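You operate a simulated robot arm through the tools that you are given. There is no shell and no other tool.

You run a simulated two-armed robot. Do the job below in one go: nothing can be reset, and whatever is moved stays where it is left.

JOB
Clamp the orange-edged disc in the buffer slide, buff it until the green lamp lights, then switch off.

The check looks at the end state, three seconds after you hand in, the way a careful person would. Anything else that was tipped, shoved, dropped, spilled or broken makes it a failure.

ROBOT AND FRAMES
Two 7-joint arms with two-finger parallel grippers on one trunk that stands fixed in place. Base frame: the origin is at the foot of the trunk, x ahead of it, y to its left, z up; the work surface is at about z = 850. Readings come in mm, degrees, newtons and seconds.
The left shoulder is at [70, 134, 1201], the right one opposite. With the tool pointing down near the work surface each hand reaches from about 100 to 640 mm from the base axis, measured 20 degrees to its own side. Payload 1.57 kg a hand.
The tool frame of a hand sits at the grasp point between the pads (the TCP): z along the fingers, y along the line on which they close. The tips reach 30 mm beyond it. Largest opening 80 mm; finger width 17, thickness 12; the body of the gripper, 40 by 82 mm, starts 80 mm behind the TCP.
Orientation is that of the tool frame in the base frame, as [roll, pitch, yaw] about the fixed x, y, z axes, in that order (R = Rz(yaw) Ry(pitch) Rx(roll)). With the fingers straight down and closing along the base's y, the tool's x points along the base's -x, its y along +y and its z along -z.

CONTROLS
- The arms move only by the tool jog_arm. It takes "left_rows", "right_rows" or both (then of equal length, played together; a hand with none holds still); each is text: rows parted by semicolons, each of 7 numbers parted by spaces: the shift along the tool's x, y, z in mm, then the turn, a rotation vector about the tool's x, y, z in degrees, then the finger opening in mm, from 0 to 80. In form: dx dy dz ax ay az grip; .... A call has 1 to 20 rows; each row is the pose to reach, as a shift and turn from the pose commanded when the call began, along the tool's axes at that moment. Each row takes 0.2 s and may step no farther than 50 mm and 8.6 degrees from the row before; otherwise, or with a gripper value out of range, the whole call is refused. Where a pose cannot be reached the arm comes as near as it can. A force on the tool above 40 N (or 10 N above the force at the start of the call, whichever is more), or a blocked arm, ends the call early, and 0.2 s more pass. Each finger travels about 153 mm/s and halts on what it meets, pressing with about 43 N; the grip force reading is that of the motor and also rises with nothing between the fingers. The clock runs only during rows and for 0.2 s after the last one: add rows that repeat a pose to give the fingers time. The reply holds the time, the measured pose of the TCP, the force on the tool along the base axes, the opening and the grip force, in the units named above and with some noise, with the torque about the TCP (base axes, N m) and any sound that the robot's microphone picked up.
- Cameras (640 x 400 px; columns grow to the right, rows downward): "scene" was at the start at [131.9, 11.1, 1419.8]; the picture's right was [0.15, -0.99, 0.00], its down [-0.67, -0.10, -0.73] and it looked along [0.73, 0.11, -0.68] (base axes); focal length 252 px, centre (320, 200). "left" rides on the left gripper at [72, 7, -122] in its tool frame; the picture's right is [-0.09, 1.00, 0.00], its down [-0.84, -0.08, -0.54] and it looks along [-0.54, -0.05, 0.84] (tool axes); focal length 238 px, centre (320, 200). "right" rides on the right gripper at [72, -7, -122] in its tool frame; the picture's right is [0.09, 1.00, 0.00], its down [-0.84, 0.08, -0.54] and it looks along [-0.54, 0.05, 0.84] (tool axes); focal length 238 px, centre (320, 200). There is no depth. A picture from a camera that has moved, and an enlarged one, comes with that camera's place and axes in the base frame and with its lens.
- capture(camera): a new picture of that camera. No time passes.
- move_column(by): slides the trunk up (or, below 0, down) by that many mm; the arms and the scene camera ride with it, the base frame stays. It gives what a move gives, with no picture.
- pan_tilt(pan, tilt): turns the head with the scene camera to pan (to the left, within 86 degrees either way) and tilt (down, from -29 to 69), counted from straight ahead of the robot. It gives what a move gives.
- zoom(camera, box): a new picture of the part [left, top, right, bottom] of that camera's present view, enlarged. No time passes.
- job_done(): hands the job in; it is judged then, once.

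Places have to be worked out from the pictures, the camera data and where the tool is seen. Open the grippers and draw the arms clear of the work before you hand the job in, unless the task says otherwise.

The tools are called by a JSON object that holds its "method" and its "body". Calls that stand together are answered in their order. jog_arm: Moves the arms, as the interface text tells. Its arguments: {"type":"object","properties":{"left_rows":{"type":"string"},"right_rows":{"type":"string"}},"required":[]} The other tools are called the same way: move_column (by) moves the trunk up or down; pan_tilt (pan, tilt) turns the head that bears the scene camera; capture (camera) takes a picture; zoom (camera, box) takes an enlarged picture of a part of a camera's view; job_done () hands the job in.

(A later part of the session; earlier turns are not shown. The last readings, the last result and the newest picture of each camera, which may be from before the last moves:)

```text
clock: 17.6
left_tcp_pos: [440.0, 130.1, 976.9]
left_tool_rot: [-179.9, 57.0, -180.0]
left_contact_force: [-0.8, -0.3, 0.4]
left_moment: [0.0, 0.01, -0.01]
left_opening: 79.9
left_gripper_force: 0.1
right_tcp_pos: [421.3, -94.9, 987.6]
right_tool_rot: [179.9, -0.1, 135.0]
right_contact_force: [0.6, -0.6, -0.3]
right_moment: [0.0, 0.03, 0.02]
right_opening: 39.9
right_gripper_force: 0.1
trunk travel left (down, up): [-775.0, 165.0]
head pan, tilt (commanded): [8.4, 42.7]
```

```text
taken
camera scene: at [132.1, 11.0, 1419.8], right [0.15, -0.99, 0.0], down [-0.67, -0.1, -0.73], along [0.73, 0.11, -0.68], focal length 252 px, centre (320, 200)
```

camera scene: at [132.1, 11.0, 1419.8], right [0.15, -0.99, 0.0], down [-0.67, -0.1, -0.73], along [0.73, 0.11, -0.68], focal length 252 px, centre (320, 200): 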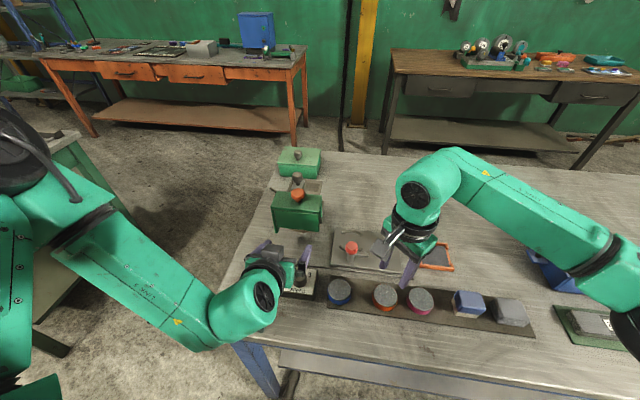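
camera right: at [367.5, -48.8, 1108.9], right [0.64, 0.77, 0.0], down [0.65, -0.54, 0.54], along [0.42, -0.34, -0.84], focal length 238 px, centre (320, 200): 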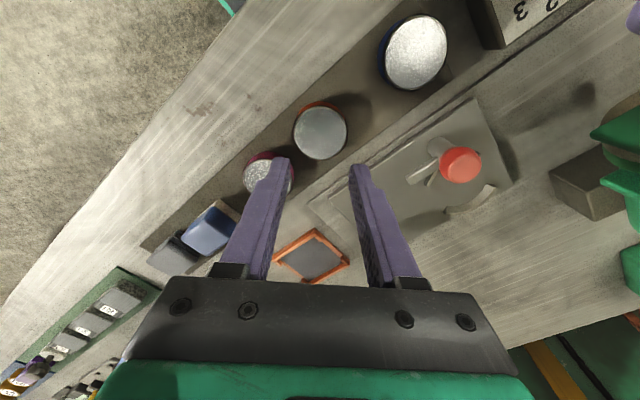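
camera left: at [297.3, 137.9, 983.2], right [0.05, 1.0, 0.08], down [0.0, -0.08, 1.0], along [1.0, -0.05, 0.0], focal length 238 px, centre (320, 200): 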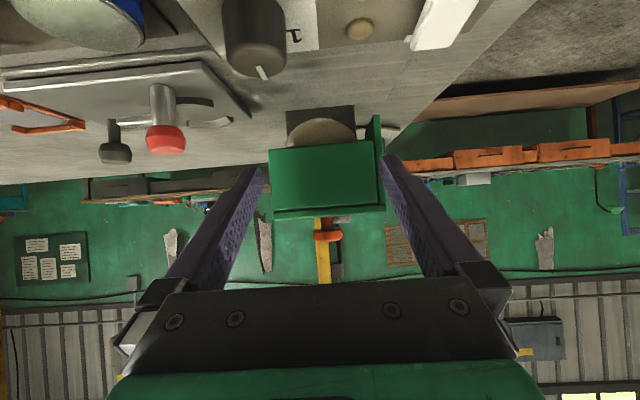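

The disc slipped out: the fingers closed to 40 mm on nothing and the disc still stands on the tray, so my grip was too shallow. I'll check where the disc is now and re-measure.

{"method": "zoom", "body": {"camera": "right", "box": [230, 70, 410, 190]}}

{"method": "zoom", "body": {"camera": "scene", "box": [340, 260, 440, 330]}}

```text
3.33 times, centred on (320, 130) of right
camera zoom: at [367.5, -48.8, 1108.9], right [0.64, 0.77, 0.0], down [0.65, -0.54, 0.54], along [0.42, -0.34, -0.84], focal length 794 px, centre (320, 433)
```

zoom: 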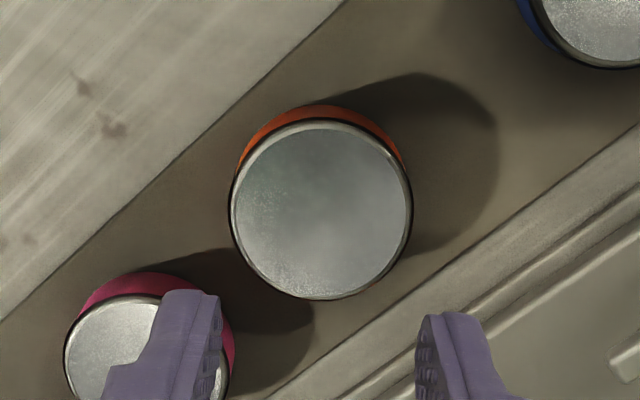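

```text
5.71 times, centred on (390, 295) of scene
camera zoom: at [132.1, 11.0, 1419.8], right [0.15, -0.99, 0.0], down [-0.67, -0.1, -0.73], along [0.73, 0.11, -0.68], focal length 1439 px, centre (-80, -343)
```

zoom: 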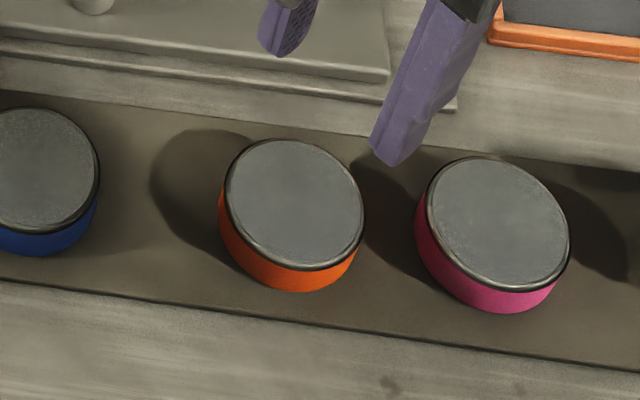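

The disc hasn't moved (about (423, −95.5), top z≈873). I'll open, re-centre by 2.5 mm and go down deeper, watching the force for the tray.

{"method": "jog_arm", "body": {"right_rows": "0 0 0 0 0 0 70; -2.5 0 25 0 0 0 70; -2.5 0 50 0 0 0 70; -2.5 0 75 0 0 0 70; -2.5 0 90 0 0 0 70; -2.5 0 97 0 0 0 70; -2.5 0 100 0 0 0 70; -2.5 0 100 0 0 0 70"}}

```text
clock: 19.4
left_tcp_pos: [441.3, 130.0, 975.6]
left_tool_rot: [179.9, 57.0, -179.8]
left_contact_force: [0.0, 0.6, 0.2]
left_moment: [0.01, 0.0, -0.02]
left_opening: 79.8
left_gripper_force: 0.0
right_tcp_pos: [423.6, -96.1, 886.3]
right_tool_rot: [-180.0, -0.2, 134.9]
right_contact_force: [0.2, -0.4, 0.6]
right_moment: [-0.02, 0.01, -0.03]
right_opening: 70.0
right_gripper_force: 0.1
trunk travel left (down, up): [-775.0, 165.0]
head pan, tilt (commanded): [8.4, 42.7]
```

No contact yet at z≈886. I go down 2 mm more, then close.

{"method": "jog_arm", "body": {"right_rows": "0 0 1 0 0 0 70; 0 0 2 0 0 0 70; 0 0 2 0 0 0 70"}}

{"method": "zoom", "body": {"camera": "right", "box": [230, 110, 410, 240]}}

{"method": "zoom", "body": {"camera": "scene", "box": [370, 275, 420, 315]}}

```text
clock: 20.2
left_tcp_pos: [440.1, 131.9, 976.6]
left_tool_rot: [180.0, 56.9, -179.9]
left_contact_force: [-0.2, 0.1, -0.1]
left_moment: [0.0, 0.01, 0.0]
left_opening: 80.2
left_gripper_force: 0.0
right_tcp_pos: [422.8, -96.4, 884.9]
right_tool_rot: [179.9, -0.3, 134.9]
right_contact_force: [-0.4, -1.4, 0.3]
right_moment: [0.01, -0.01, -0.05]
right_opening: 70.0
right_gripper_force: 0.1
trunk travel left (down, up): [-775.0, 165.0]
head pan, tilt (commanded): [8.4, 42.7]
```

```text
3.08 times, centred on (320, 175) of right
camera zoom: at [368.8, -50.8, 1006.7], right [0.64, 0.77, 0.0], down [0.65, -0.54, 0.54], along [0.42, -0.34, -0.84], focal length 733 px, centre (320, 277)
```

zoom: 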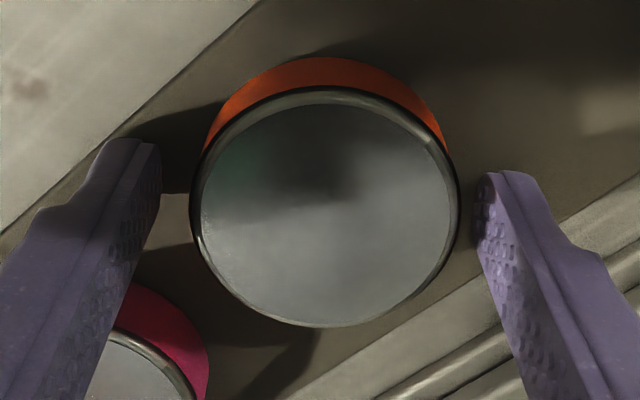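

```text
10.00 times, centred on (395, 295) of scene
camera zoom: at [131.9, 11.0, 1419.8], right [0.15, -0.99, 0.0], down [-0.67, -0.1, -0.73], along [0.73, 0.11, -0.68], focal length 2518 px, centre (-430, -750)
```

zoom: 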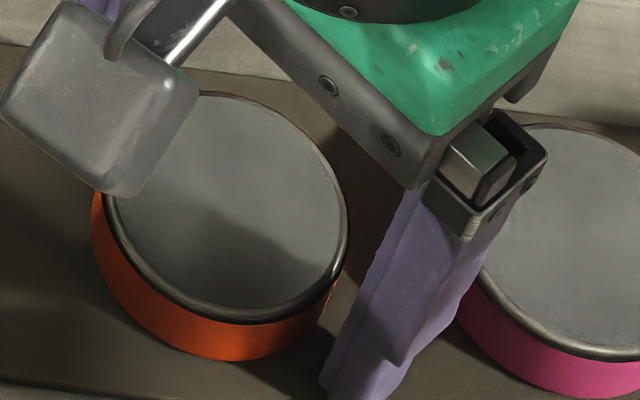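

No tray contact yet at z≈885, and the pixel rows suggest the disc top is nearer z≈868, so I can go a little deeper. I step down in 1 mm increments to feel for the tray.

{"method": "jog_arm", "body": {"right_rows": "0 0 1 0 0 0 70; 0 0 2 0 0 0 70; 0 0 3 0 0 0 70; 0 0 3 0 0 0 70"}}

```text
clock: 21.2
left_tcp_pos: [438.0, 130.7, 977.3]
left_tool_rot: [-179.9, 57.2, -180.0]
left_contact_force: [-0.2, -0.2, 0.2]
left_moment: [0.02, -0.05, 0.01]
left_opening: 79.9
left_gripper_force: 0.1
right_tcp_pos: [421.3, -96.2, 884.5]
right_tool_rot: [179.7, 0.1, 135.0]
right_contact_force: [8.3, -8.1, 37.7]
right_moment: [-1.25, 0.88, 0.58]
right_opening: 69.3
right_gripper_force: 0.1
trunk travel left (down, up): [-775.0, 165.0]
head pan, tilt (commanded): [8.4, 42.7]
```

I feel the tray now (38 N at z≈884.5, under the (−x,−y) fingertip), so the tray top is at about z 854. I back up about 3 mm in command to just clear the tray, then close fully on the disc.

{"method": "jog_arm", "body": {"right_rows": "0 0 -3 0 0 0 70; 0 0 -3 0 0 0 70; 0 0 -3 0 0 0 56; 0 0 -3 0 0 0 48; 0 0 -3 0 0 0 30; 0 0 -3 0 0 0 30; 0 0 -3 0 0 0 30"}}

{"method": "zoom", "body": {"camera": "right", "box": [230, 110, 410, 240]}}

```text
clock: 22.8
left_tcp_pos: [439.2, 131.1, 977.0]
left_tool_rot: [180.0, 57.1, -179.9]
left_contact_force: [0.5, -0.2, 0.1]
left_moment: [-0.01, 0.0, 0.01]
left_opening: 79.9
left_gripper_force: 0.0
right_tcp_pos: [420.2, -94.4, 885.5]
right_tool_rot: [-180.0, -0.2, 135.1]
right_contact_force: [-4.6, 0.3, 7.5]
right_moment: [0.28, -0.07, 0.14]
right_opening: 53.0
right_gripper_force: 43.0
trunk travel left (down, up): [-775.0, 165.0]
head pan, tilt (commanded): [8.4, 42.7]
```

```text
3.08 times, centred on (320, 175) of right
camera zoom: at [366.6, -50.0, 1006.7], right [0.64, 0.77, 0.0], down [0.65, -0.54, 0.54], along [0.42, -0.34, -0.84], focal length 733 px, centre (320, 277)
```

zoom: 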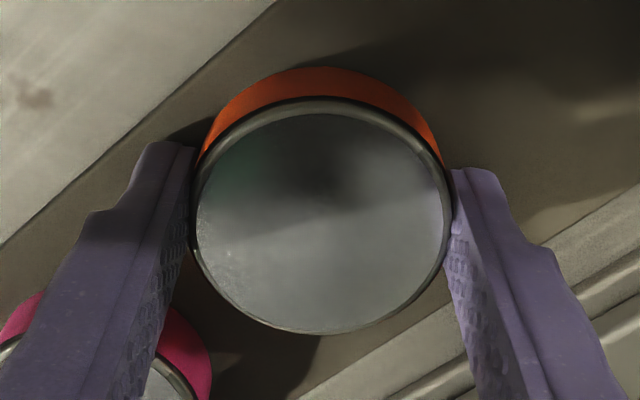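

Gripped at 53 mm with better overlap. I lift just 6 mm slowly and check that it holds.

{"method": "jog_arm", "body": {"right_rows": "0 0 -2 0 0 0 30; 0 0 -4 0 0 0 30; 0 0 -6 0 0 0 30; 0 0 -8 0 0 0 30; 0 0 -8 0 0 0 30"}}

{"method": "zoom", "body": {"camera": "scene", "box": [360, 270, 430, 320]}}

```text
clock: 24.0
left_tcp_pos: [441.8, 131.6, 975.8]
left_tool_rot: [-180.0, 57.0, 180.0]
left_contact_force: [0.1, 0.2, 0.1]
left_moment: [-0.02, -0.06, 0.04]
left_opening: 80.0
left_gripper_force: 0.1
right_tcp_pos: [422.8, -95.9, 892.5]
right_tool_rot: [-180.0, -0.1, 135.0]
right_contact_force: [0.1, 0.2, -3.9]
right_moment: [0.03, -0.03, 0.01]
right_opening: 53.1
right_gripper_force: 43.2
trunk travel left (down, up): [-775.0, 165.0]
head pan, tilt (commanded): [8.4, 42.7]
```

```text
8.00 times, centred on (395, 295) of scene
camera zoom: at [132.4, 10.9, 1419.7], right [0.15, -0.99, 0.0], down [-0.67, -0.1, -0.73], along [0.73, 0.11, -0.68], focal length 2014 px, centre (-280, -560)
```

zoom: 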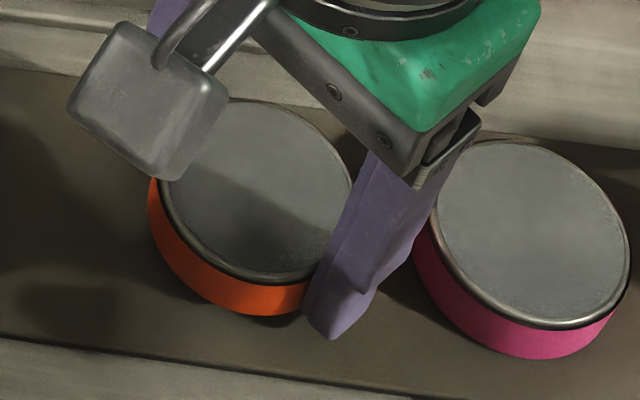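

The tool now carries −3.9 N and the disc has risen, so the grip holds. I continue to lift gently to z≈985.

{"method": "jog_arm", "body": {"right_rows": "0 0 -6 0 0 0 30; 0 0 -14 0 0 0 30; 0 0 -24 0 0 0 30; 0 0 -36 0 0 0 30; 0 0 -48 0 0 0 30; 0 0 -60 0 0 0 30; 0 0 -72 0 0 0 30; 0 0 -84 0 0 0 30; 0 0 -92 0 0 0 30; 0 0 -95 0 0 0 30; 0 0 -95 0 0 0 30"}}

{"method": "capture", "body": {"camera": "right"}}

```text
clock: 26.4
left_tcp_pos: [439.9, 130.4, 975.7]
left_tool_rot: [180.0, 57.0, -180.0]
left_contact_force: [0.5, 0.5, 0.3]
left_moment: [-0.01, -0.01, 0.04]
left_opening: 79.8
left_gripper_force: 0.0
right_tcp_pos: [423.4, -96.3, 985.4]
right_tool_rot: [179.9, -0.3, 135.0]
right_contact_force: [0.2, -0.1, -4.7]
right_moment: [0.06, 0.0, 0.03]
right_opening: 52.8
right_gripper_force: 42.7
trunk travel left (down, up): [-775.0, 165.0]
head pan, tilt (commanded): [8.4, 42.7]
```

```text
taken
camera right: at [369.6, -50.9, 1109.5], right [0.64, 0.77, 0.0], down [0.65, -0.54, 0.54], along [0.41, -0.34, -0.84], focal length 238 px, centre (320, 200)
```

right: 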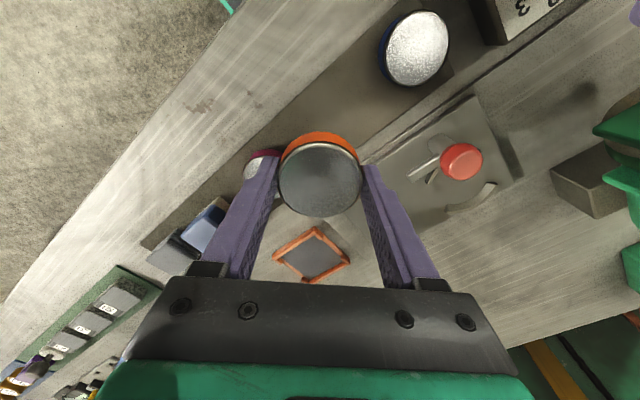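

The disc is held level (opening 52.8 mm, 4.7 N weight). Before placing it I take tight zooms of the jaws from the present viewpoints to pin down the seat.

{"method": "zoom", "body": {"camera": "right", "box": [390, 100, 530, 230]}}

{"method": "zoom", "body": {"camera": "scene", "box": [330, 220, 380, 260]}}

{"method": "zoom", "body": {"camera": "left", "box": [130, 70, 250, 160]}}

```text
3.08 times, centred on (460, 165) of right
camera zoom: at [369.6, -50.9, 1109.5], right [0.64, 0.77, 0.0], down [0.65, -0.54, 0.54], along [0.41, -0.34, -0.84], focal length 733 px, centre (-111, 308)
```

zoom: 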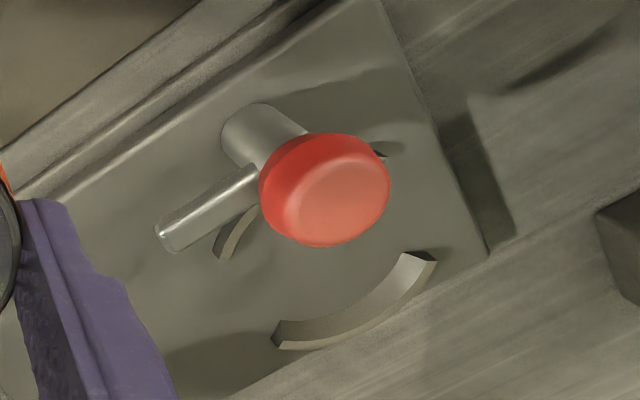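

```text
10.00 times, centred on (355, 240) of scene
camera zoom: at [132.6, 10.9, 1419.7], right [0.15, -0.99, 0.0], down [-0.67, -0.1, -0.73], along [0.73, 0.11, -0.68], focal length 2518 px, centre (-30, -200)
```

zoom: 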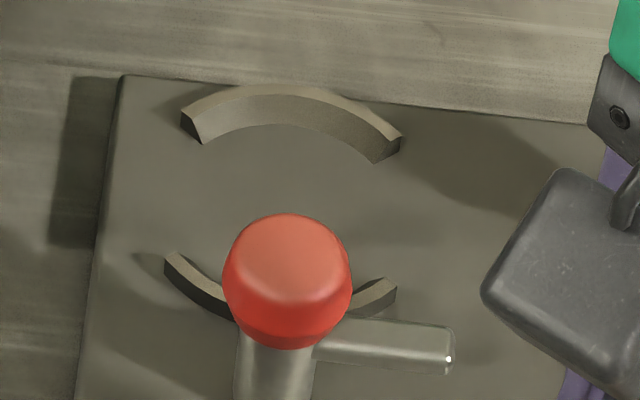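

```text
4.44 times, centred on (190, 115) of left
camera zoom: at [299.5, 137.7, 982.8], right [0.05, 1.0, 0.08], down [0.0, -0.08, 1.0], along [1.0, -0.05, -0.01], focal length 1059 px, centre (898, 578)
```

zoom: 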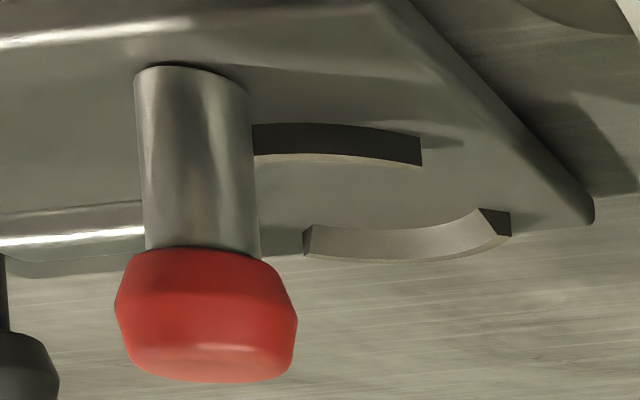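

The jaws give a gap of about 68 mm in x (535–603) centred at y≈−12, and the plate top is z≈865. I'll carry the disc above the seat at about (573, −12) at safe height, turning the hand back so the fingers sit on the ±y sides.

{"method": "jog_arm", "body": {"right_rows": "0 6 0 0 0 -2 30; -4 20 0 0 0 -8 30; -9 38 0 0 0 -14 30; -15 58 0 0 0 -20 30; -21 78 0 0 0 -26 30; -27 98 0 0 0 -32 30; -33 118 0 0 0 -38 30; -39 138 0 0 0 -43 30; -44 156 0 0 0 -45 30; -46.7 164 0 0 0 -45 30; -46.7 165.5 0 0 0 -45 30; -46.7 165.5 0 0 0 -45 30"}}

{"method": "capture", "body": {"camera": "right"}}

{"method": "capture", "body": {"camera": "scene"}}

{"method": "capture", "body": {"camera": "left"}}

```text
clock: 29.0
left_tcp_pos: [442.0, 131.3, 976.1]
left_tool_rot: [180.0, 57.0, 180.0]
left_contact_force: [-0.5, -0.1, 0.0]
left_moment: [0.03, -0.01, 0.0]
left_opening: 80.1
left_gripper_force: 0.2
right_tcp_pos: [574.5, -12.8, 985.8]
right_tool_rot: [180.0, -0.2, -179.9]
right_contact_force: [-0.5, 0.0, -4.3]
right_moment: [0.03, -0.02, 0.03]
right_opening: 53.0
right_gripper_force: 43.2
trunk travel left (down, up): [-775.0, 165.0]
head pan, tilt (commanded): [8.4, 42.7]
```

```text
taken
camera right: at [503.7, -19.5, 1108.7], right [-0.09, 1.0, 0.0], down [0.84, 0.08, 0.54], along [0.54, 0.05, -0.84], focal length 238 px, centre (320, 200)
```

right: 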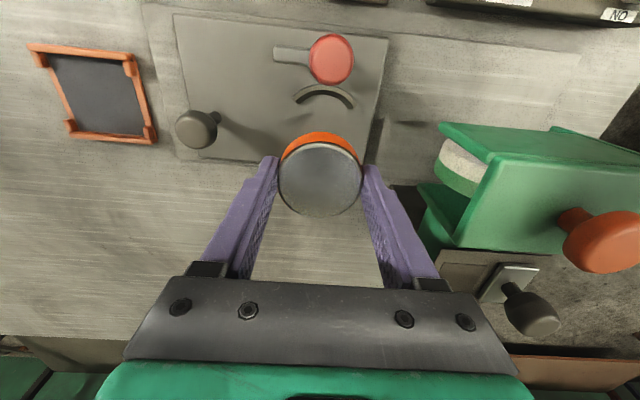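

```text
taken
camera scene: at [132.9, 11.1, 1419.7], right [0.15, -0.99, 0.0], down [-0.67, -0.1, -0.73], along [0.73, 0.11, -0.68], focal length 252 px, centre (320, 200)
```

scene: 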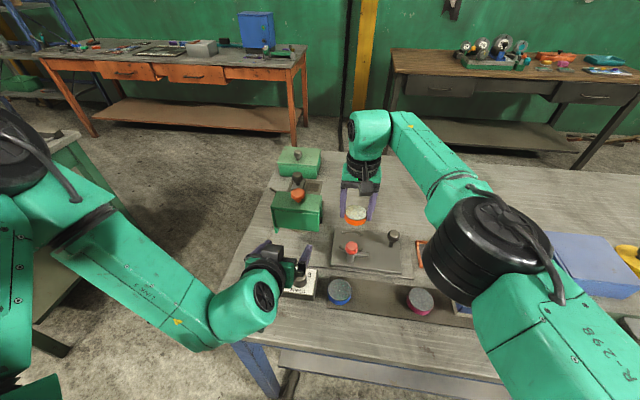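

```text
taken
camera left: at [299.7, 137.9, 982.7], right [0.05, 1.0, 0.08], down [0.0, -0.08, 1.0], along [1.0, -0.05, -0.01], focal length 238 px, centre (320, 200)
```

left: 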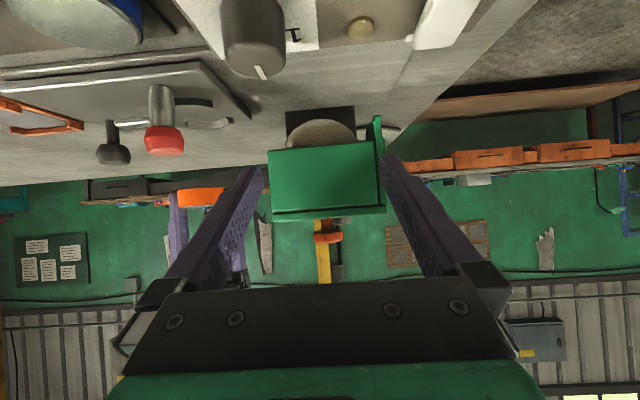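

The disc hovers above the jaws with y aligned. I shift 2 mm toward −x for clearance at the far jaw and lower to z≈908 (disc bottom ~877), then check.

{"method": "jog_arm", "body": {"right_rows": "1 0 15 0 0 0 30; 2 0 35 0 0 0 30; 2 0 55 0 0 0 30; 2 0 70 0 0 0 30; 2 0 77 0 0 0 30; 2 0 77 0 0 0 30"}}

{"method": "capture", "body": {"camera": "right"}}

{"method": "zoom", "body": {"camera": "left", "box": [100, 60, 280, 170]}}

{"method": "zoom", "body": {"camera": "scene", "box": [320, 200, 400, 260]}}

```text
clock: 30.4
left_tcp_pos: [441.7, 131.0, 975.7]
left_tool_rot: [180.0, 57.0, -179.8]
left_contact_force: [-0.5, 0.6, 0.2]
left_moment: [0.0, -0.01, 0.0]
left_opening: 80.0
left_gripper_force: 0.2
right_tcp_pos: [570.9, -9.7, 910.4]
right_tool_rot: [179.9, -0.1, -179.5]
right_contact_force: [-1.1, -0.9, -3.6]
right_moment: [-0.03, 0.04, 0.01]
right_opening: 52.7
right_gripper_force: 42.7
right hand out of reach, approached as far as the arm can: row 5
trunk travel left (down, up): [-775.0, 165.0]
head pan, tilt (commanded): [8.4, 42.7]
```

```text
taken
camera right: at [499.3, -19.0, 1032.9], right [-0.1, 1.0, 0.0], down [0.84, 0.08, 0.54], along [0.54, 0.05, -0.84], focal length 238 px, centre (320, 200)
```

right: 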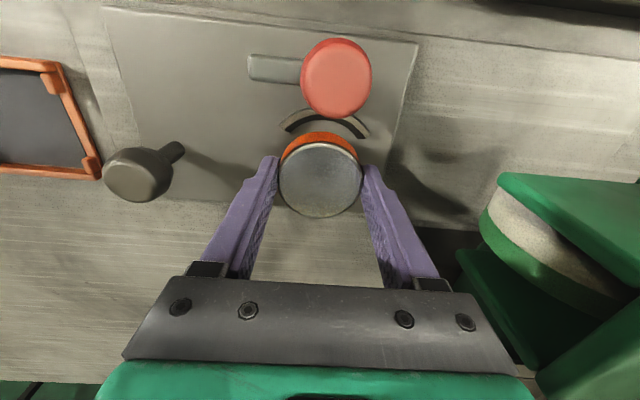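

```text
3.56 times, centred on (190, 115) of left
camera zoom: at [299.6, 138.0, 982.7], right [0.05, 1.0, 0.08], down [0.0, -0.08, 1.0], along [1.0, -0.05, -0.01], focal length 848 px, centre (782, 502)
```

zoom: 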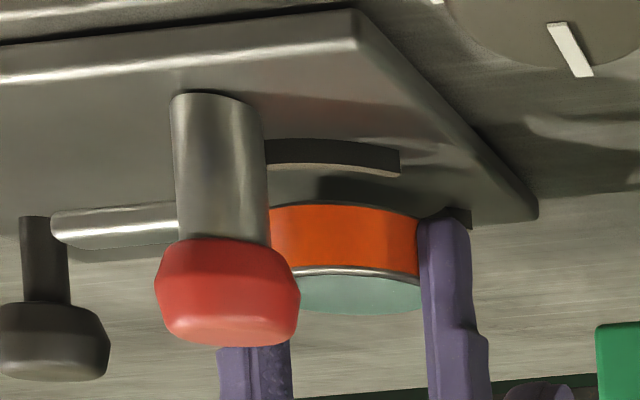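

```text
6.67 times, centred on (360, 230) of scene
camera zoom: at [132.7, 11.4, 1419.7], right [0.15, -0.99, 0.0], down [-0.67, -0.1, -0.73], along [0.73, 0.11, -0.68], focal length 1678 px, centre (53, 0)
```

zoom: 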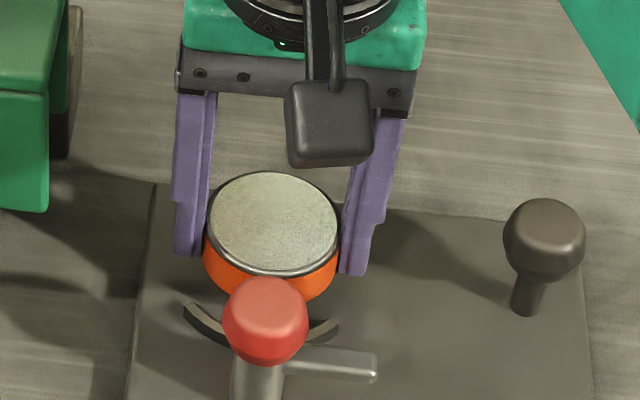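

The disc lines up between the jaws, but the right arm is at its reach limit here ((571, −10) at z 910). Lowering the trunk brings the shoulder down and extends the low reach, so I first raise both hands. The right goes straight up 90 mm with the disc and the left untilts and goes up and back.

{"method": "jog_arm", "body": {"left_rows": "-10 5 -16 0 7.5 0 80; -21 10 -32 0 15 0 80; -32 15 -48 0 22.5 0 80; -43 20 -64 0 30 0 80; -54 25 -80 0 37.5 0 80; -65 30 -96 0 45 0 80; -76 35 -112 0 52 0 80; -85 40 -127 0 57 0 80; -85 40 -127 0 57 0 80", "right_rows": "0 0 -8 0 0 0 30; 0 0 -18 0 0 0 30; 0 0 -30 0 0 0 30; 0 0 -42 0 0 0 30; 0 0 -54 0 0 0 30; 0 0 -66 0 0 0 30; 0 0 -78 0 0 0 30; 0 0 -90 0 0 0 30; 0 0 -90 0 0 0 30"}}

```text
clock: 32.4
left_tcp_pos: [380.4, 170.6, 1114.9]
left_tool_rot: [-180.0, -0.1, -180.0]
left_contact_force: [-0.1, -0.9, 0.3]
left_moment: [0.0, -0.03, -0.02]
left_opening: 79.9
left_gripper_force: 0.2
left hand out of reach, approached as far as the arm can: row 1, 2, 3, 4
right_tcp_pos: [571.8, -11.4, 998.2]
right_tool_rot: [179.9, -0.2, -180.0]
right_contact_force: [0.4, 0.5, -4.9]
right_moment: [0.02, 0.01, -0.01]
right_opening: 52.8
right_gripper_force: 42.7
trunk travel left (down, up): [-775.0, 165.0]
head pan, tilt (commanded): [8.4, 42.7]
```

Both hands are up with the disc still held. I lower the trunk by 80 mm, which takes the right hand to z≈918.

{"method": "move_column", "body": {"by": -80}}

{"method": "capture", "body": {"camera": "scene"}}

{"method": "capture", "body": {"camera": "right"}}

```text
clock: 33.6
left_tcp_pos: [381.2, 169.8, 1037.4]
left_tool_rot: [180.0, 0.1, -179.9]
left_contact_force: [0.5, -0.2, 0.2]
left_moment: [0.01, -0.04, 0.0]
left_opening: 80.1
left_gripper_force: 0.2
right_tcp_pos: [572.2, -11.6, 919.0]
right_tool_rot: [180.0, -0.2, 180.0]
right_contact_force: [0.1, 0.1, -3.5]
right_moment: [0.02, 0.02, -0.03]
right_opening: 53.1
right_gripper_force: 42.9
trunk travel left (down, up): [-695.0, 245.0]
head pan, tilt (commanded): [8.4, 42.7]
```

```text
taken
camera scene: at [132.7, 11.1, 1339.7], right [0.15, -0.99, 0.0], down [-0.67, -0.1, -0.73], along [0.73, 0.11, -0.68], focal length 252 px, centre (320, 200)
```

scene: 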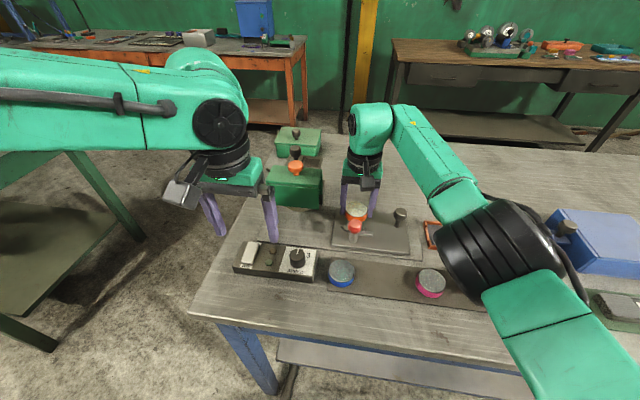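

```text
taken
camera right: at [501.9, -19.7, 1042.1], right [-0.09, 1.0, 0.0], down [0.84, 0.08, 0.54], along [0.54, 0.05, -0.84], focal length 238 px, centre (320, 200)
```

right: 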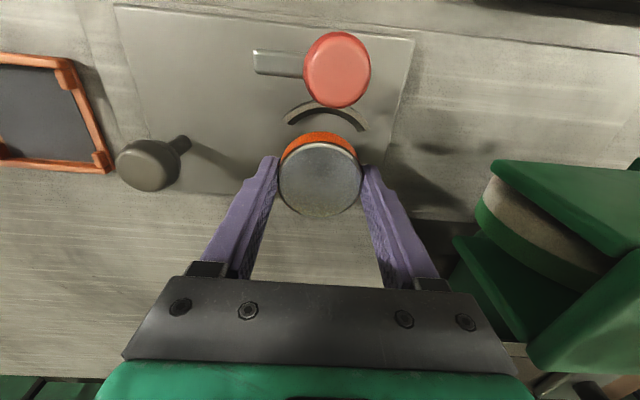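

The right hand is at z≈919 over the seat. I lower by about 21 mm in small steps to set the disc down on the plate.

{"method": "jog_arm", "body": {"right_rows": "0 0 6 0 0 0 30; 0 0 12 0 0 0 30; 0 0 16 0 0 0 30; 0 0 19 0 0 0 30; 0 0 20 0 0 0 30; 0 0 20 0 0 0 30"}}

{"method": "zoom", "body": {"camera": "scene", "box": [315, 180, 415, 265]}}

{"method": "capture", "body": {"camera": "right"}}

```text
clock: 35.0
left_tcp_pos: [381.1, 170.1, 1035.4]
left_tool_rot: [-179.9, 0.0, -179.9]
left_contact_force: [-0.2, 0.2, -0.4]
left_moment: [-0.02, 0.0, -0.02]
left_opening: 80.0
left_gripper_force: 0.0
right_tcp_pos: [571.7, -12.7, 899.1]
right_tool_rot: [179.9, -0.2, -180.0]
right_contact_force: [0.6, 0.0, -5.1]
right_moment: [-0.02, 0.04, 0.0]
right_opening: 53.0
right_gripper_force: 43.0
trunk travel left (down, up): [-695.0, 245.0]
head pan, tilt (commanded): [8.4, 42.7]
```

```text
4.71 times, centred on (365, 222) of scene
camera zoom: at [132.7, 11.1, 1339.7], right [0.15, -0.99, 0.0], down [-0.67, -0.1, -0.73], along [0.73, 0.11, -0.68], focal length 1185 px, centre (108, 94)
```

zoom: 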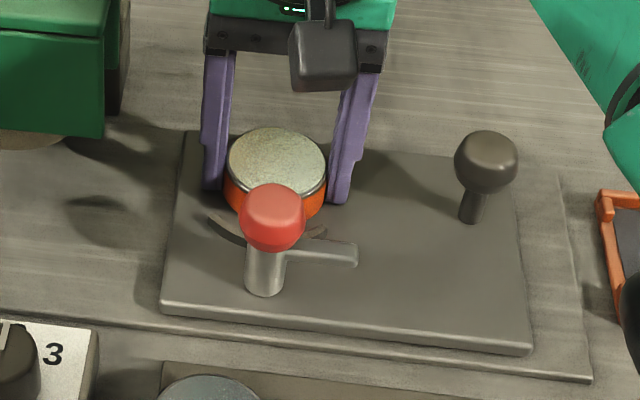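

```text
taken
camera right: at [502.0, -19.5, 1022.1], right [-0.09, 1.0, 0.0], down [0.84, 0.08, 0.54], along [0.54, 0.05, -0.84], focal length 238 px, centre (320, 200)
```

right: 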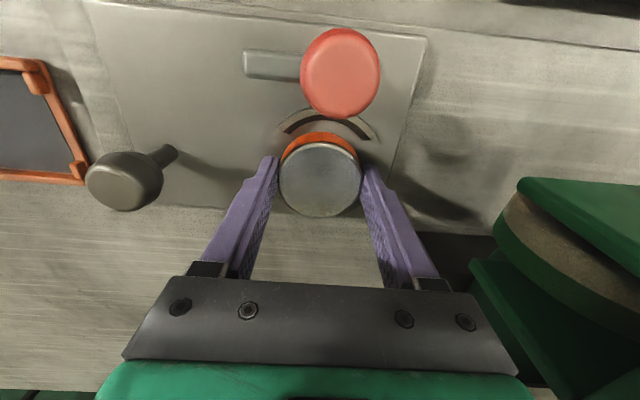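

Still free at z≈899 (carrying weight). I continue in 1 mm steps until the plate takes the load.

{"method": "jog_arm", "body": {"right_rows": "0 0 1 0 0 0 30; 0 0 2 0 0 0 30; 0 0 2 0 0 0 30"}}

```text
clock: 35.8
left_tcp_pos: [380.3, 170.1, 1036.0]
left_tool_rot: [179.9, 0.0, -179.8]
left_contact_force: [-0.4, -0.4, 0.6]
left_moment: [-0.04, -0.03, -0.01]
left_opening: 79.9
left_gripper_force: 0.1
right_tcp_pos: [571.5, -12.0, 898.4]
right_tool_rot: [179.9, 0.0, -180.0]
right_contact_force: [2.5, 0.5, 3.9]
right_moment: [-0.12, 0.04, 0.02]
right_opening: 53.0
right_gripper_force: 42.7
trunk travel left (down, up): [-695.0, 245.0]
head pan, tilt (commanded): [8.4, 42.7]
```

The plate now takes the load (+3.9 N), so the disc is seated. I open the fingers and rise straight up.

{"method": "jog_arm", "body": {"right_rows": "0 0 0 0 0 0 54; 0 0 0 0 0 0 60; 0 0 0 0 0 0 70; 0 0 0 0 0 0 70; 0 0 -15 0 0 0 70; 0 0 -35 0 0 0 70; 0 0 -60 0 0 0 70; 0 0 -90 0 0 0 70; 0 0 -90 0 0 0 70"}}

{"method": "capture", "body": {"camera": "right"}}

{"method": "zoom", "body": {"camera": "scene", "box": [315, 180, 415, 265]}}

{"method": "zoom", "body": {"camera": "right", "box": [240, 20, 400, 150]}}

```text
clock: 37.8
left_tcp_pos: [380.5, 171.0, 1035.8]
left_tool_rot: [-180.0, 0.0, -179.9]
left_contact_force: [0.1, -0.3, 0.7]
left_moment: [-0.03, 0.0, 0.01]
left_opening: 80.0
left_gripper_force: 0.0
right_tcp_pos: [570.0, -12.8, 987.5]
right_tool_rot: [179.8, -0.2, 180.0]
right_contact_force: [-0.1, 0.4, -0.4]
right_moment: [-0.03, 0.01, -0.03]
right_opening: 70.0
right_gripper_force: 0.1
right hand out of reach, approached as far as the arm can: row 8
trunk travel left (down, up): [-695.0, 245.0]
head pan, tilt (commanded): [8.4, 42.7]
```

```text
taken
camera right: at [500.1, -20.7, 1109.9], right [-0.09, 1.0, 0.0], down [0.84, 0.08, 0.54], along [0.54, 0.05, -0.84], focal length 238 px, centre (320, 200)
```

right: 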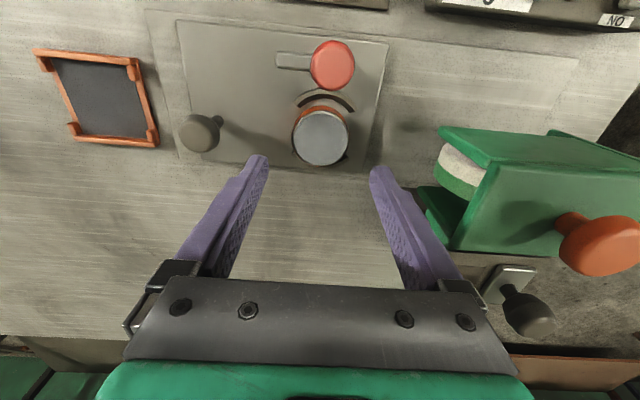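

```text
4.71 times, centred on (365, 222) of scene
camera zoom: at [132.3, 10.9, 1339.7], right [0.15, -0.99, 0.0], down [-0.67, -0.1, -0.73], along [0.73, 0.11, -0.68], focal length 1185 px, centre (108, 94)
```

zoom: 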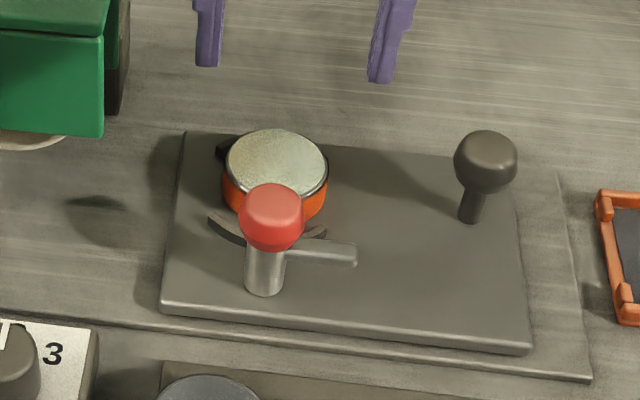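

```text
3.08 times, centred on (320, 85) of right
camera zoom: at [500.1, -20.7, 1109.9], right [-0.09, 1.0, 0.0], down [0.84, 0.08, 0.54], along [0.54, 0.05, -0.84], focal length 733 px, centre (320, 554)
```

zoom: 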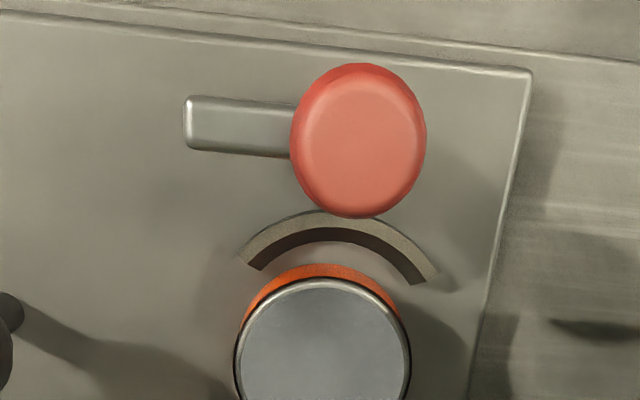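

The disc stands in the jaws with the lever still open. I move the right hand above the red knob at (508.5, −10), fingers on its ±y sides, and come down keeping the tips above the bar.

{"method": "jog_arm", "body": {"right_rows": "20 1 0 0 0 0 60; 41 2 0 0 0 0 60; 62 2.5 0 0 0 0 60; 62 2.5 15 0 0 0 60; 62 2.5 32 0 0 0 60; 62 2.5 45 0 0 0 60; 62 2.5 49 0 0 0 60; 62 2.5 49 0 0 0 60"}}

{"method": "capture", "body": {"camera": "right"}}

{"method": "zoom", "body": {"camera": "scene", "box": [315, 180, 415, 265]}}

{"method": "capture", "body": {"camera": "left"}}

```text
clock: 39.6
left_tcp_pos: [380.5, 168.8, 1035.8]
left_tool_rot: [-180.0, 0.0, -179.9]
left_contact_force: [0.1, -0.7, 0.2]
left_moment: [0.0, -0.02, -0.01]
left_opening: 80.1
left_gripper_force: 0.0
right_tcp_pos: [508.3, -10.9, 938.9]
right_tool_rot: [179.9, -0.1, -179.9]
right_contact_force: [0.6, 0.3, 0.5]
right_moment: [0.04, 0.01, -0.01]
right_opening: 59.9
right_gripper_force: 0.0
trunk travel left (down, up): [-695.0, 245.0]
head pan, tilt (commanded): [8.4, 42.7]
```

```text
taken
camera right: at [439.0, -17.5, 1061.2], right [-0.09, 1.0, 0.0], down [0.84, 0.08, 0.54], along [0.54, 0.05, -0.84], focal length 238 px, centre (320, 200)
```

right: 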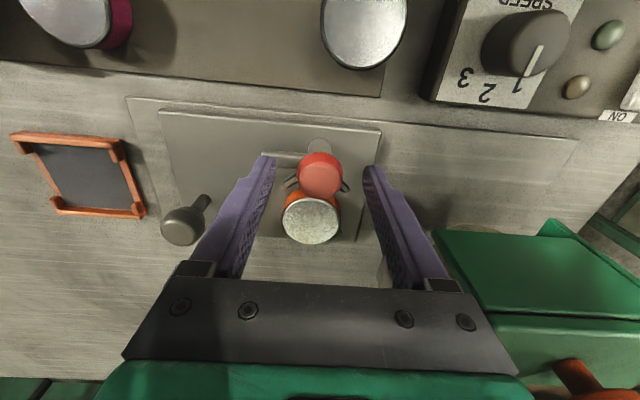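

```text
4.71 times, centred on (365, 222) of scene
camera zoom: at [131.8, 11.2, 1339.8], right [0.15, -0.99, 0.0], down [-0.67, -0.1, -0.73], along [0.73, 0.11, -0.68], focal length 1185 px, centre (108, 94)
```

zoom: 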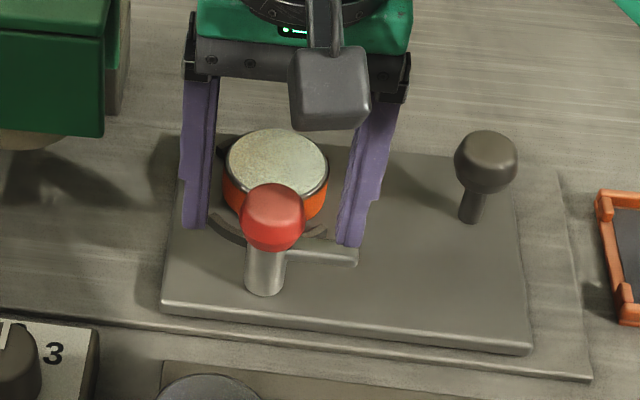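

```text
taken
camera left: at [308.0, 177.4, 1158.6], right [0.09, 1.0, 0.0], down [0.84, -0.08, 0.54], along [0.54, -0.05, -0.84], focal length 238 px, centre (320, 200)
```

left: 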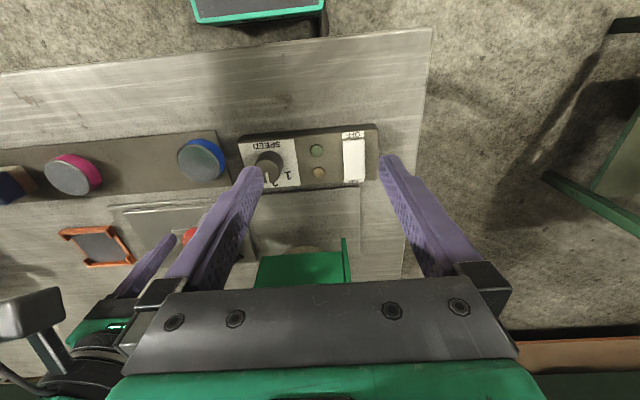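

The fingers bracket the red knob squarely. I close on it gently.

{"method": "jog_arm", "body": {"right_rows": "0 0 0 0 0 0 48; 0 0 0 0 0 0 40; 0 0 0 0 0 0 32; 0 0 0 0 0 0 30; 0 0 0 0 0 0 30"}}

```text
clock: 40.8
left_tcp_pos: [380.0, 171.7, 1035.5]
left_tool_rot: [-180.0, 0.0, -179.9]
left_contact_force: [-0.1, 0.3, -0.1]
left_moment: [-0.02, -0.01, 0.04]
left_opening: 80.1
left_gripper_force: 0.0
right_tcp_pos: [510.2, -9.6, 939.3]
right_tool_rot: [179.9, 0.0, 180.0]
right_contact_force: [0.0, -0.2, 0.8]
right_moment: [-0.35, 0.05, 0.02]
right_opening: 31.5
right_gripper_force: 40.4
trunk travel left (down, up): [-695.0, 245.0]
head pan, tilt (commanded): [8.4, 42.7]
```

Gripped on a knob of about 31.5 mm. I try a small 8° turn about the vertical axis (clockwise seen from above, bar moving toward the robot) and read the torque.

{"method": "jog_arm", "body": {"right_rows": "0 0 0 0 0 4 30; 0 0 0 0 0 8 30; 0 0 0 0 0 8 30"}}

{"method": "zoom", "body": {"camera": "scene", "box": [315, 180, 415, 265]}}

```text
clock: 41.6
left_tcp_pos: [380.1, 170.9, 1035.4]
left_tool_rot: [-179.9, 0.0, -180.0]
left_contact_force: [0.1, -0.9, -0.1]
left_moment: [0.0, -0.01, 0.0]
left_opening: 80.0
left_gripper_force: 0.1
right_tcp_pos: [509.0, -10.5, 938.9]
right_tool_rot: [180.0, -0.2, 172.1]
right_contact_force: [-0.6, 0.4, -1.0]
right_moment: [-0.36, 0.02, 0.4]
right_opening: 31.4
right_gripper_force: 40.5
trunk travel left (down, up): [-695.0, 245.0]
head pan, tilt (commanded): [8.4, 42.7]
```

```text
4.71 times, centred on (365, 222) of scene
camera zoom: at [131.9, 11.4, 1339.8], right [0.15, -0.99, 0.0], down [-0.67, -0.1, -0.73], along [0.73, 0.11, -0.68], focal length 1185 px, centre (108, 94)
```

zoom: 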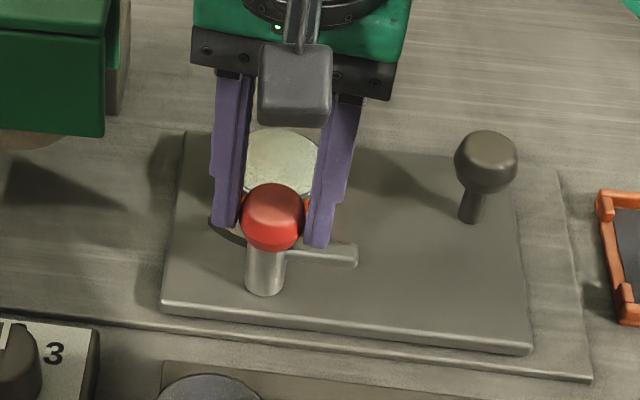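

Torque rose to 0.4 N·m and the bar didn't move, so that direction is blocked or stiff. I turn back and try the other direction.

{"method": "jog_arm", "body": {"right_rows": "0 0 0 0 0 -4 30; 0 0 0 0 0 -8 30; 0 0 0 0 0 -14 30; 0 0 0 0 0 -20 30; 0 0 0 0 0 -20 30"}}

{"method": "zoom", "body": {"camera": "scene", "box": [315, 180, 415, 265]}}

{"method": "capture", "body": {"camera": "right"}}

```text
clock: 42.8
left_tcp_pos: [379.7, 170.4, 1036.8]
left_tool_rot: [180.0, 0.0, -179.9]
left_contact_force: [-0.6, -0.4, -0.8]
left_moment: [0.01, 0.0, 0.03]
left_opening: 79.8
left_gripper_force: 0.1
right_tcp_pos: [508.9, -9.4, 937.2]
right_tool_rot: [179.9, -0.1, -167.9]
right_contact_force: [-4.6, -1.6, -4.1]
right_moment: [-0.54, 0.05, 0.03]
right_opening: 31.5
right_gripper_force: 40.1
trunk travel left (down, up): [-695.0, 245.0]
head pan, tilt (commanded): [8.4, 42.7]
```

```text
4.71 times, centred on (365, 222) of scene
camera zoom: at [131.4, 11.0, 1339.8], right [0.15, -0.99, 0.0], down [-0.67, -0.1, -0.73], along [0.73, 0.11, -0.68], focal length 1185 px, centre (108, 94)
```

zoom: 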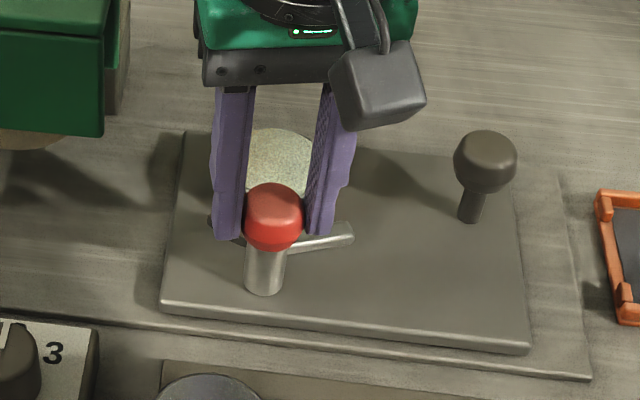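

```text
taken
camera right: at [442.0, -32.2, 1061.2], right [-0.3, 0.95, 0.0], down [0.8, 0.25, 0.54], along [0.52, 0.16, -0.84], focal length 238 px, centre (320, 200)
```

right: 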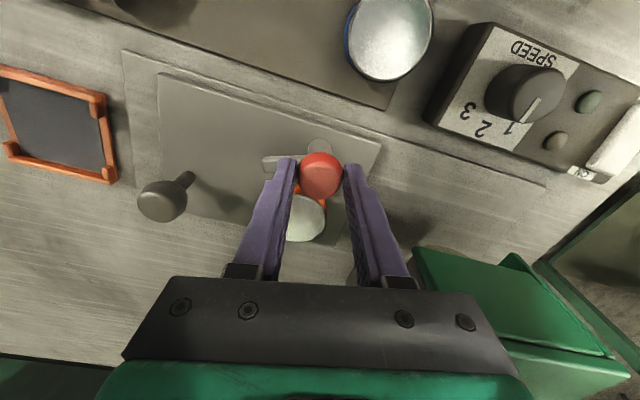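

The lever turns freely counter-clockwise; the bar has swung toward +x by about 12°. I keep turning that way in steps and watch the jaw.

{"method": "jog_arm", "body": {"right_rows": "0 0 0 0 0 -7 30; 0 0 0 0 0 -14 30; 0 0 0 0 0 -21 30; 0 0 0 0 0 -28 30; 0 0 0 0 0 -35 30; 0 0 0 0 0 -35 30"}}

{"method": "zoom", "body": {"camera": "scene", "box": [315, 180, 415, 265]}}

{"method": "capture", "body": {"camera": "right"}}

```text
clock: 44.2
left_tcp_pos: [380.6, 169.6, 1035.8]
left_tool_rot: [179.9, 0.0, -179.9]
left_contact_force: [-0.6, 0.2, 0.3]
left_moment: [0.02, 0.02, -0.01]
left_opening: 80.1
left_gripper_force: 0.1
right_tcp_pos: [509.2, -9.6, 938.3]
right_tool_rot: [179.7, -0.1, -147.0]
right_contact_force: [-7.2, -2.0, -10.8]
right_moment: [-0.59, -0.03, 0.0]
right_opening: 31.4
right_gripper_force: 39.8
right hand out of reach, approached as far as the arm can: row 4, 5, 6
trunk travel left (down, up): [-695.0, 245.0]
head pan, tilt (commanded): [8.4, 42.7]
```

```text
4.71 times, centred on (365, 222) of scene
camera zoom: at [131.7, 10.8, 1339.8], right [0.15, -0.99, 0.0], down [-0.67, -0.1, -0.73], along [0.73, 0.11, -0.68], focal length 1185 px, centre (108, 94)
```

zoom: 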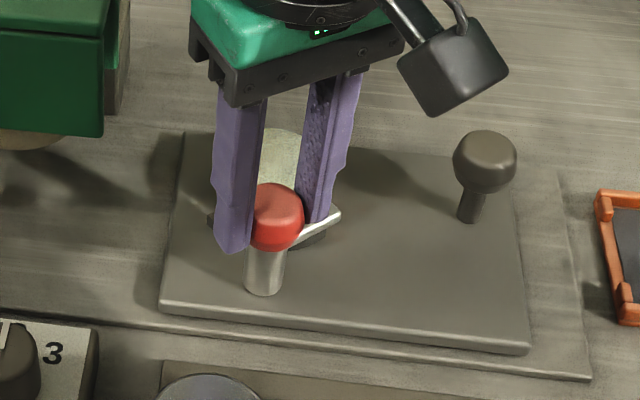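

```text
taken
camera right: at [454.4, -55.5, 1061.2], right [-0.62, 0.78, 0.0], down [0.66, 0.52, 0.54], along [0.42, 0.34, -0.84], focal length 238 px, centre (320, 200)
```

right: 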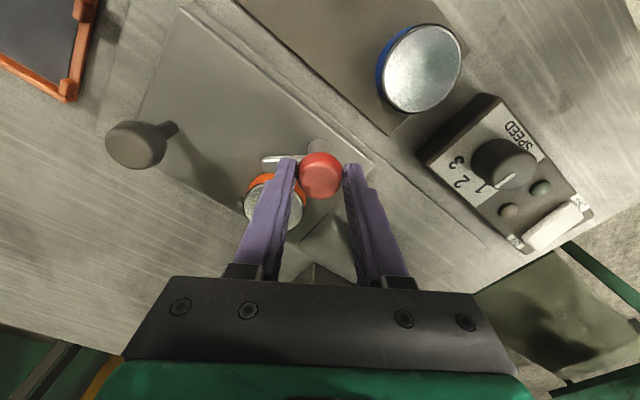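

The right wrist hits its limit at yaw −147, with the bar turned by roughly 33–35°. I open, ratchet the hand back to yaw ~135 and regrip.

{"method": "jog_arm", "body": {"right_rows": "0 0 0 0 0 0 40; 0 0 0 0 0 0 60; 0 0 0 0 0 0 60; 0 0 0 0 0 8 60; 0 0 0 0 0 16 60; 0 0 0 0 0 24 60; 0 0 0 0 0 32 60; 0 0 0 0 0 40 60; 0 0 0 0 0 48 60; 0 0 0 0 0 56 60; 0 0 0 0 0 64 60; 0 0 0 0 0 72 60; 0 0 0 0 0 78 60; 0 0 0 0 0 78 60"}}

{"method": "capture", "body": {"camera": "right"}}

{"method": "zoom", "body": {"camera": "scene", "box": [315, 180, 415, 265]}}

```text
clock: 47.2
left_tcp_pos: [379.8, 169.0, 1037.0]
left_tool_rot: [180.0, 0.0, -179.9]
left_contact_force: [0.7, 0.4, -1.2]
left_moment: [0.02, 0.02, 0.0]
left_opening: 79.7
left_gripper_force: 0.1
right_tcp_pos: [510.0, -9.4, 938.6]
right_tool_rot: [-180.0, -0.2, 134.9]
right_contact_force: [0.4, 0.3, 0.7]
right_moment: [-0.04, -0.03, 0.04]
right_opening: 59.9
right_gripper_force: 0.0
trunk travel left (down, up): [-695.0, 245.0]
head pan, tilt (commanded): [8.4, 42.7]
```

```text
taken
camera right: at [455.9, 35.7, 1061.5], right [0.64, 0.77, 0.0], down [0.65, -0.54, 0.54], along [0.41, -0.35, -0.84], focal length 238 px, centre (320, 200)
```

right: 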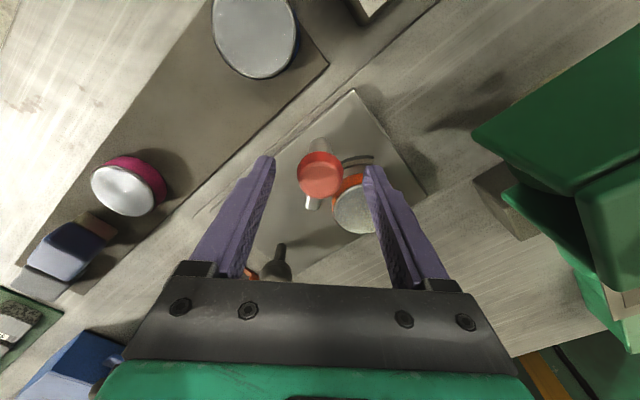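

```text
4.71 times, centred on (365, 222) of scene
camera zoom: at [131.9, 11.1, 1339.8], right [0.15, -0.99, 0.0], down [-0.67, -0.1, -0.73], along [0.73, 0.11, -0.68], focal length 1185 px, centre (108, 94)
```

zoom: 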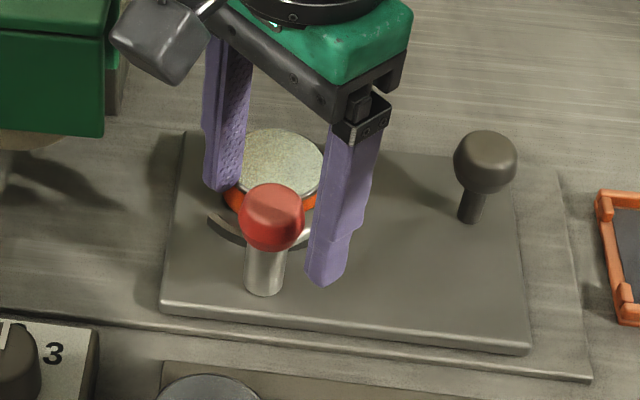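

The lever stayed where I left it. I close on the knob again and continue counter-clockwise, watching torque.

{"method": "jog_arm", "body": {"right_rows": "0 0 0 0 0 0 45; 0 0 0 0 0 0 30; 0 0 0 0 0 0 28; 0 0 0 0 0 0 28; 0 0 0 0 0 -7 28; 0 0 0 0 0 -14 28; 0 0 0 0 0 -21 28; 0 0 0 0 0 -28 28; 0 0 0 0 0 -35 28; 0 0 0 0 0 -35 28"}}

{"method": "capture", "body": {"camera": "right"}}

{"method": "zoom", "body": {"camera": "scene", "box": [315, 180, 415, 265]}}

```text
clock: 49.4
left_tcp_pos: [379.6, 170.0, 1035.6]
left_tool_rot: [-180.0, 0.0, -179.9]
left_contact_force: [0.1, 0.1, -0.2]
left_moment: [0.01, 0.0, 0.0]
left_opening: 80.1
left_gripper_force: 0.1
right_tcp_pos: [509.9, -9.6, 938.6]
right_tool_rot: [-179.9, -0.2, 170.2]
right_contact_force: [-0.9, 0.1, -3.1]
right_moment: [-0.47, 0.15, 0.0]
right_opening: 31.6
right_gripper_force: 40.8
trunk travel left (down, up): [-695.0, 245.0]
head pan, tilt (commanded): [8.4, 42.7]
```

```text
taken
camera right: at [439.5, -4.7, 1061.5], right [0.08, 1.0, 0.0], down [0.84, -0.07, 0.54], along [0.54, -0.04, -0.84], focal length 238 px, centre (320, 200)
```

right: 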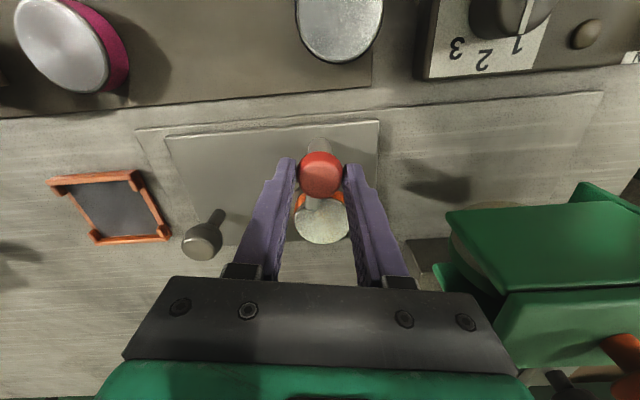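

```text
4.71 times, centred on (365, 222) of scene
camera zoom: at [132.1, 11.3, 1339.7], right [0.15, -0.99, 0.0], down [-0.67, -0.1, -0.73], along [0.73, 0.11, -0.68], focal length 1185 px, centre (108, 94)
```

zoom: 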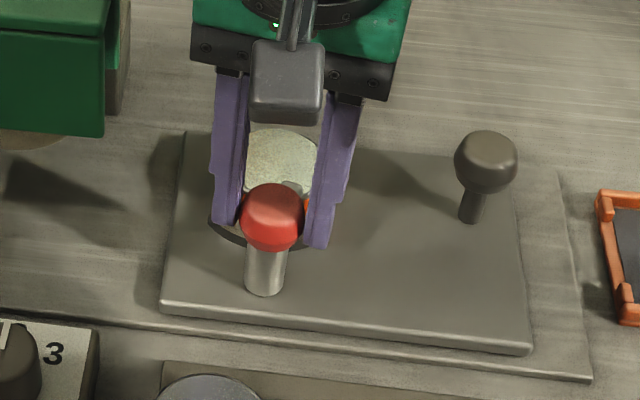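

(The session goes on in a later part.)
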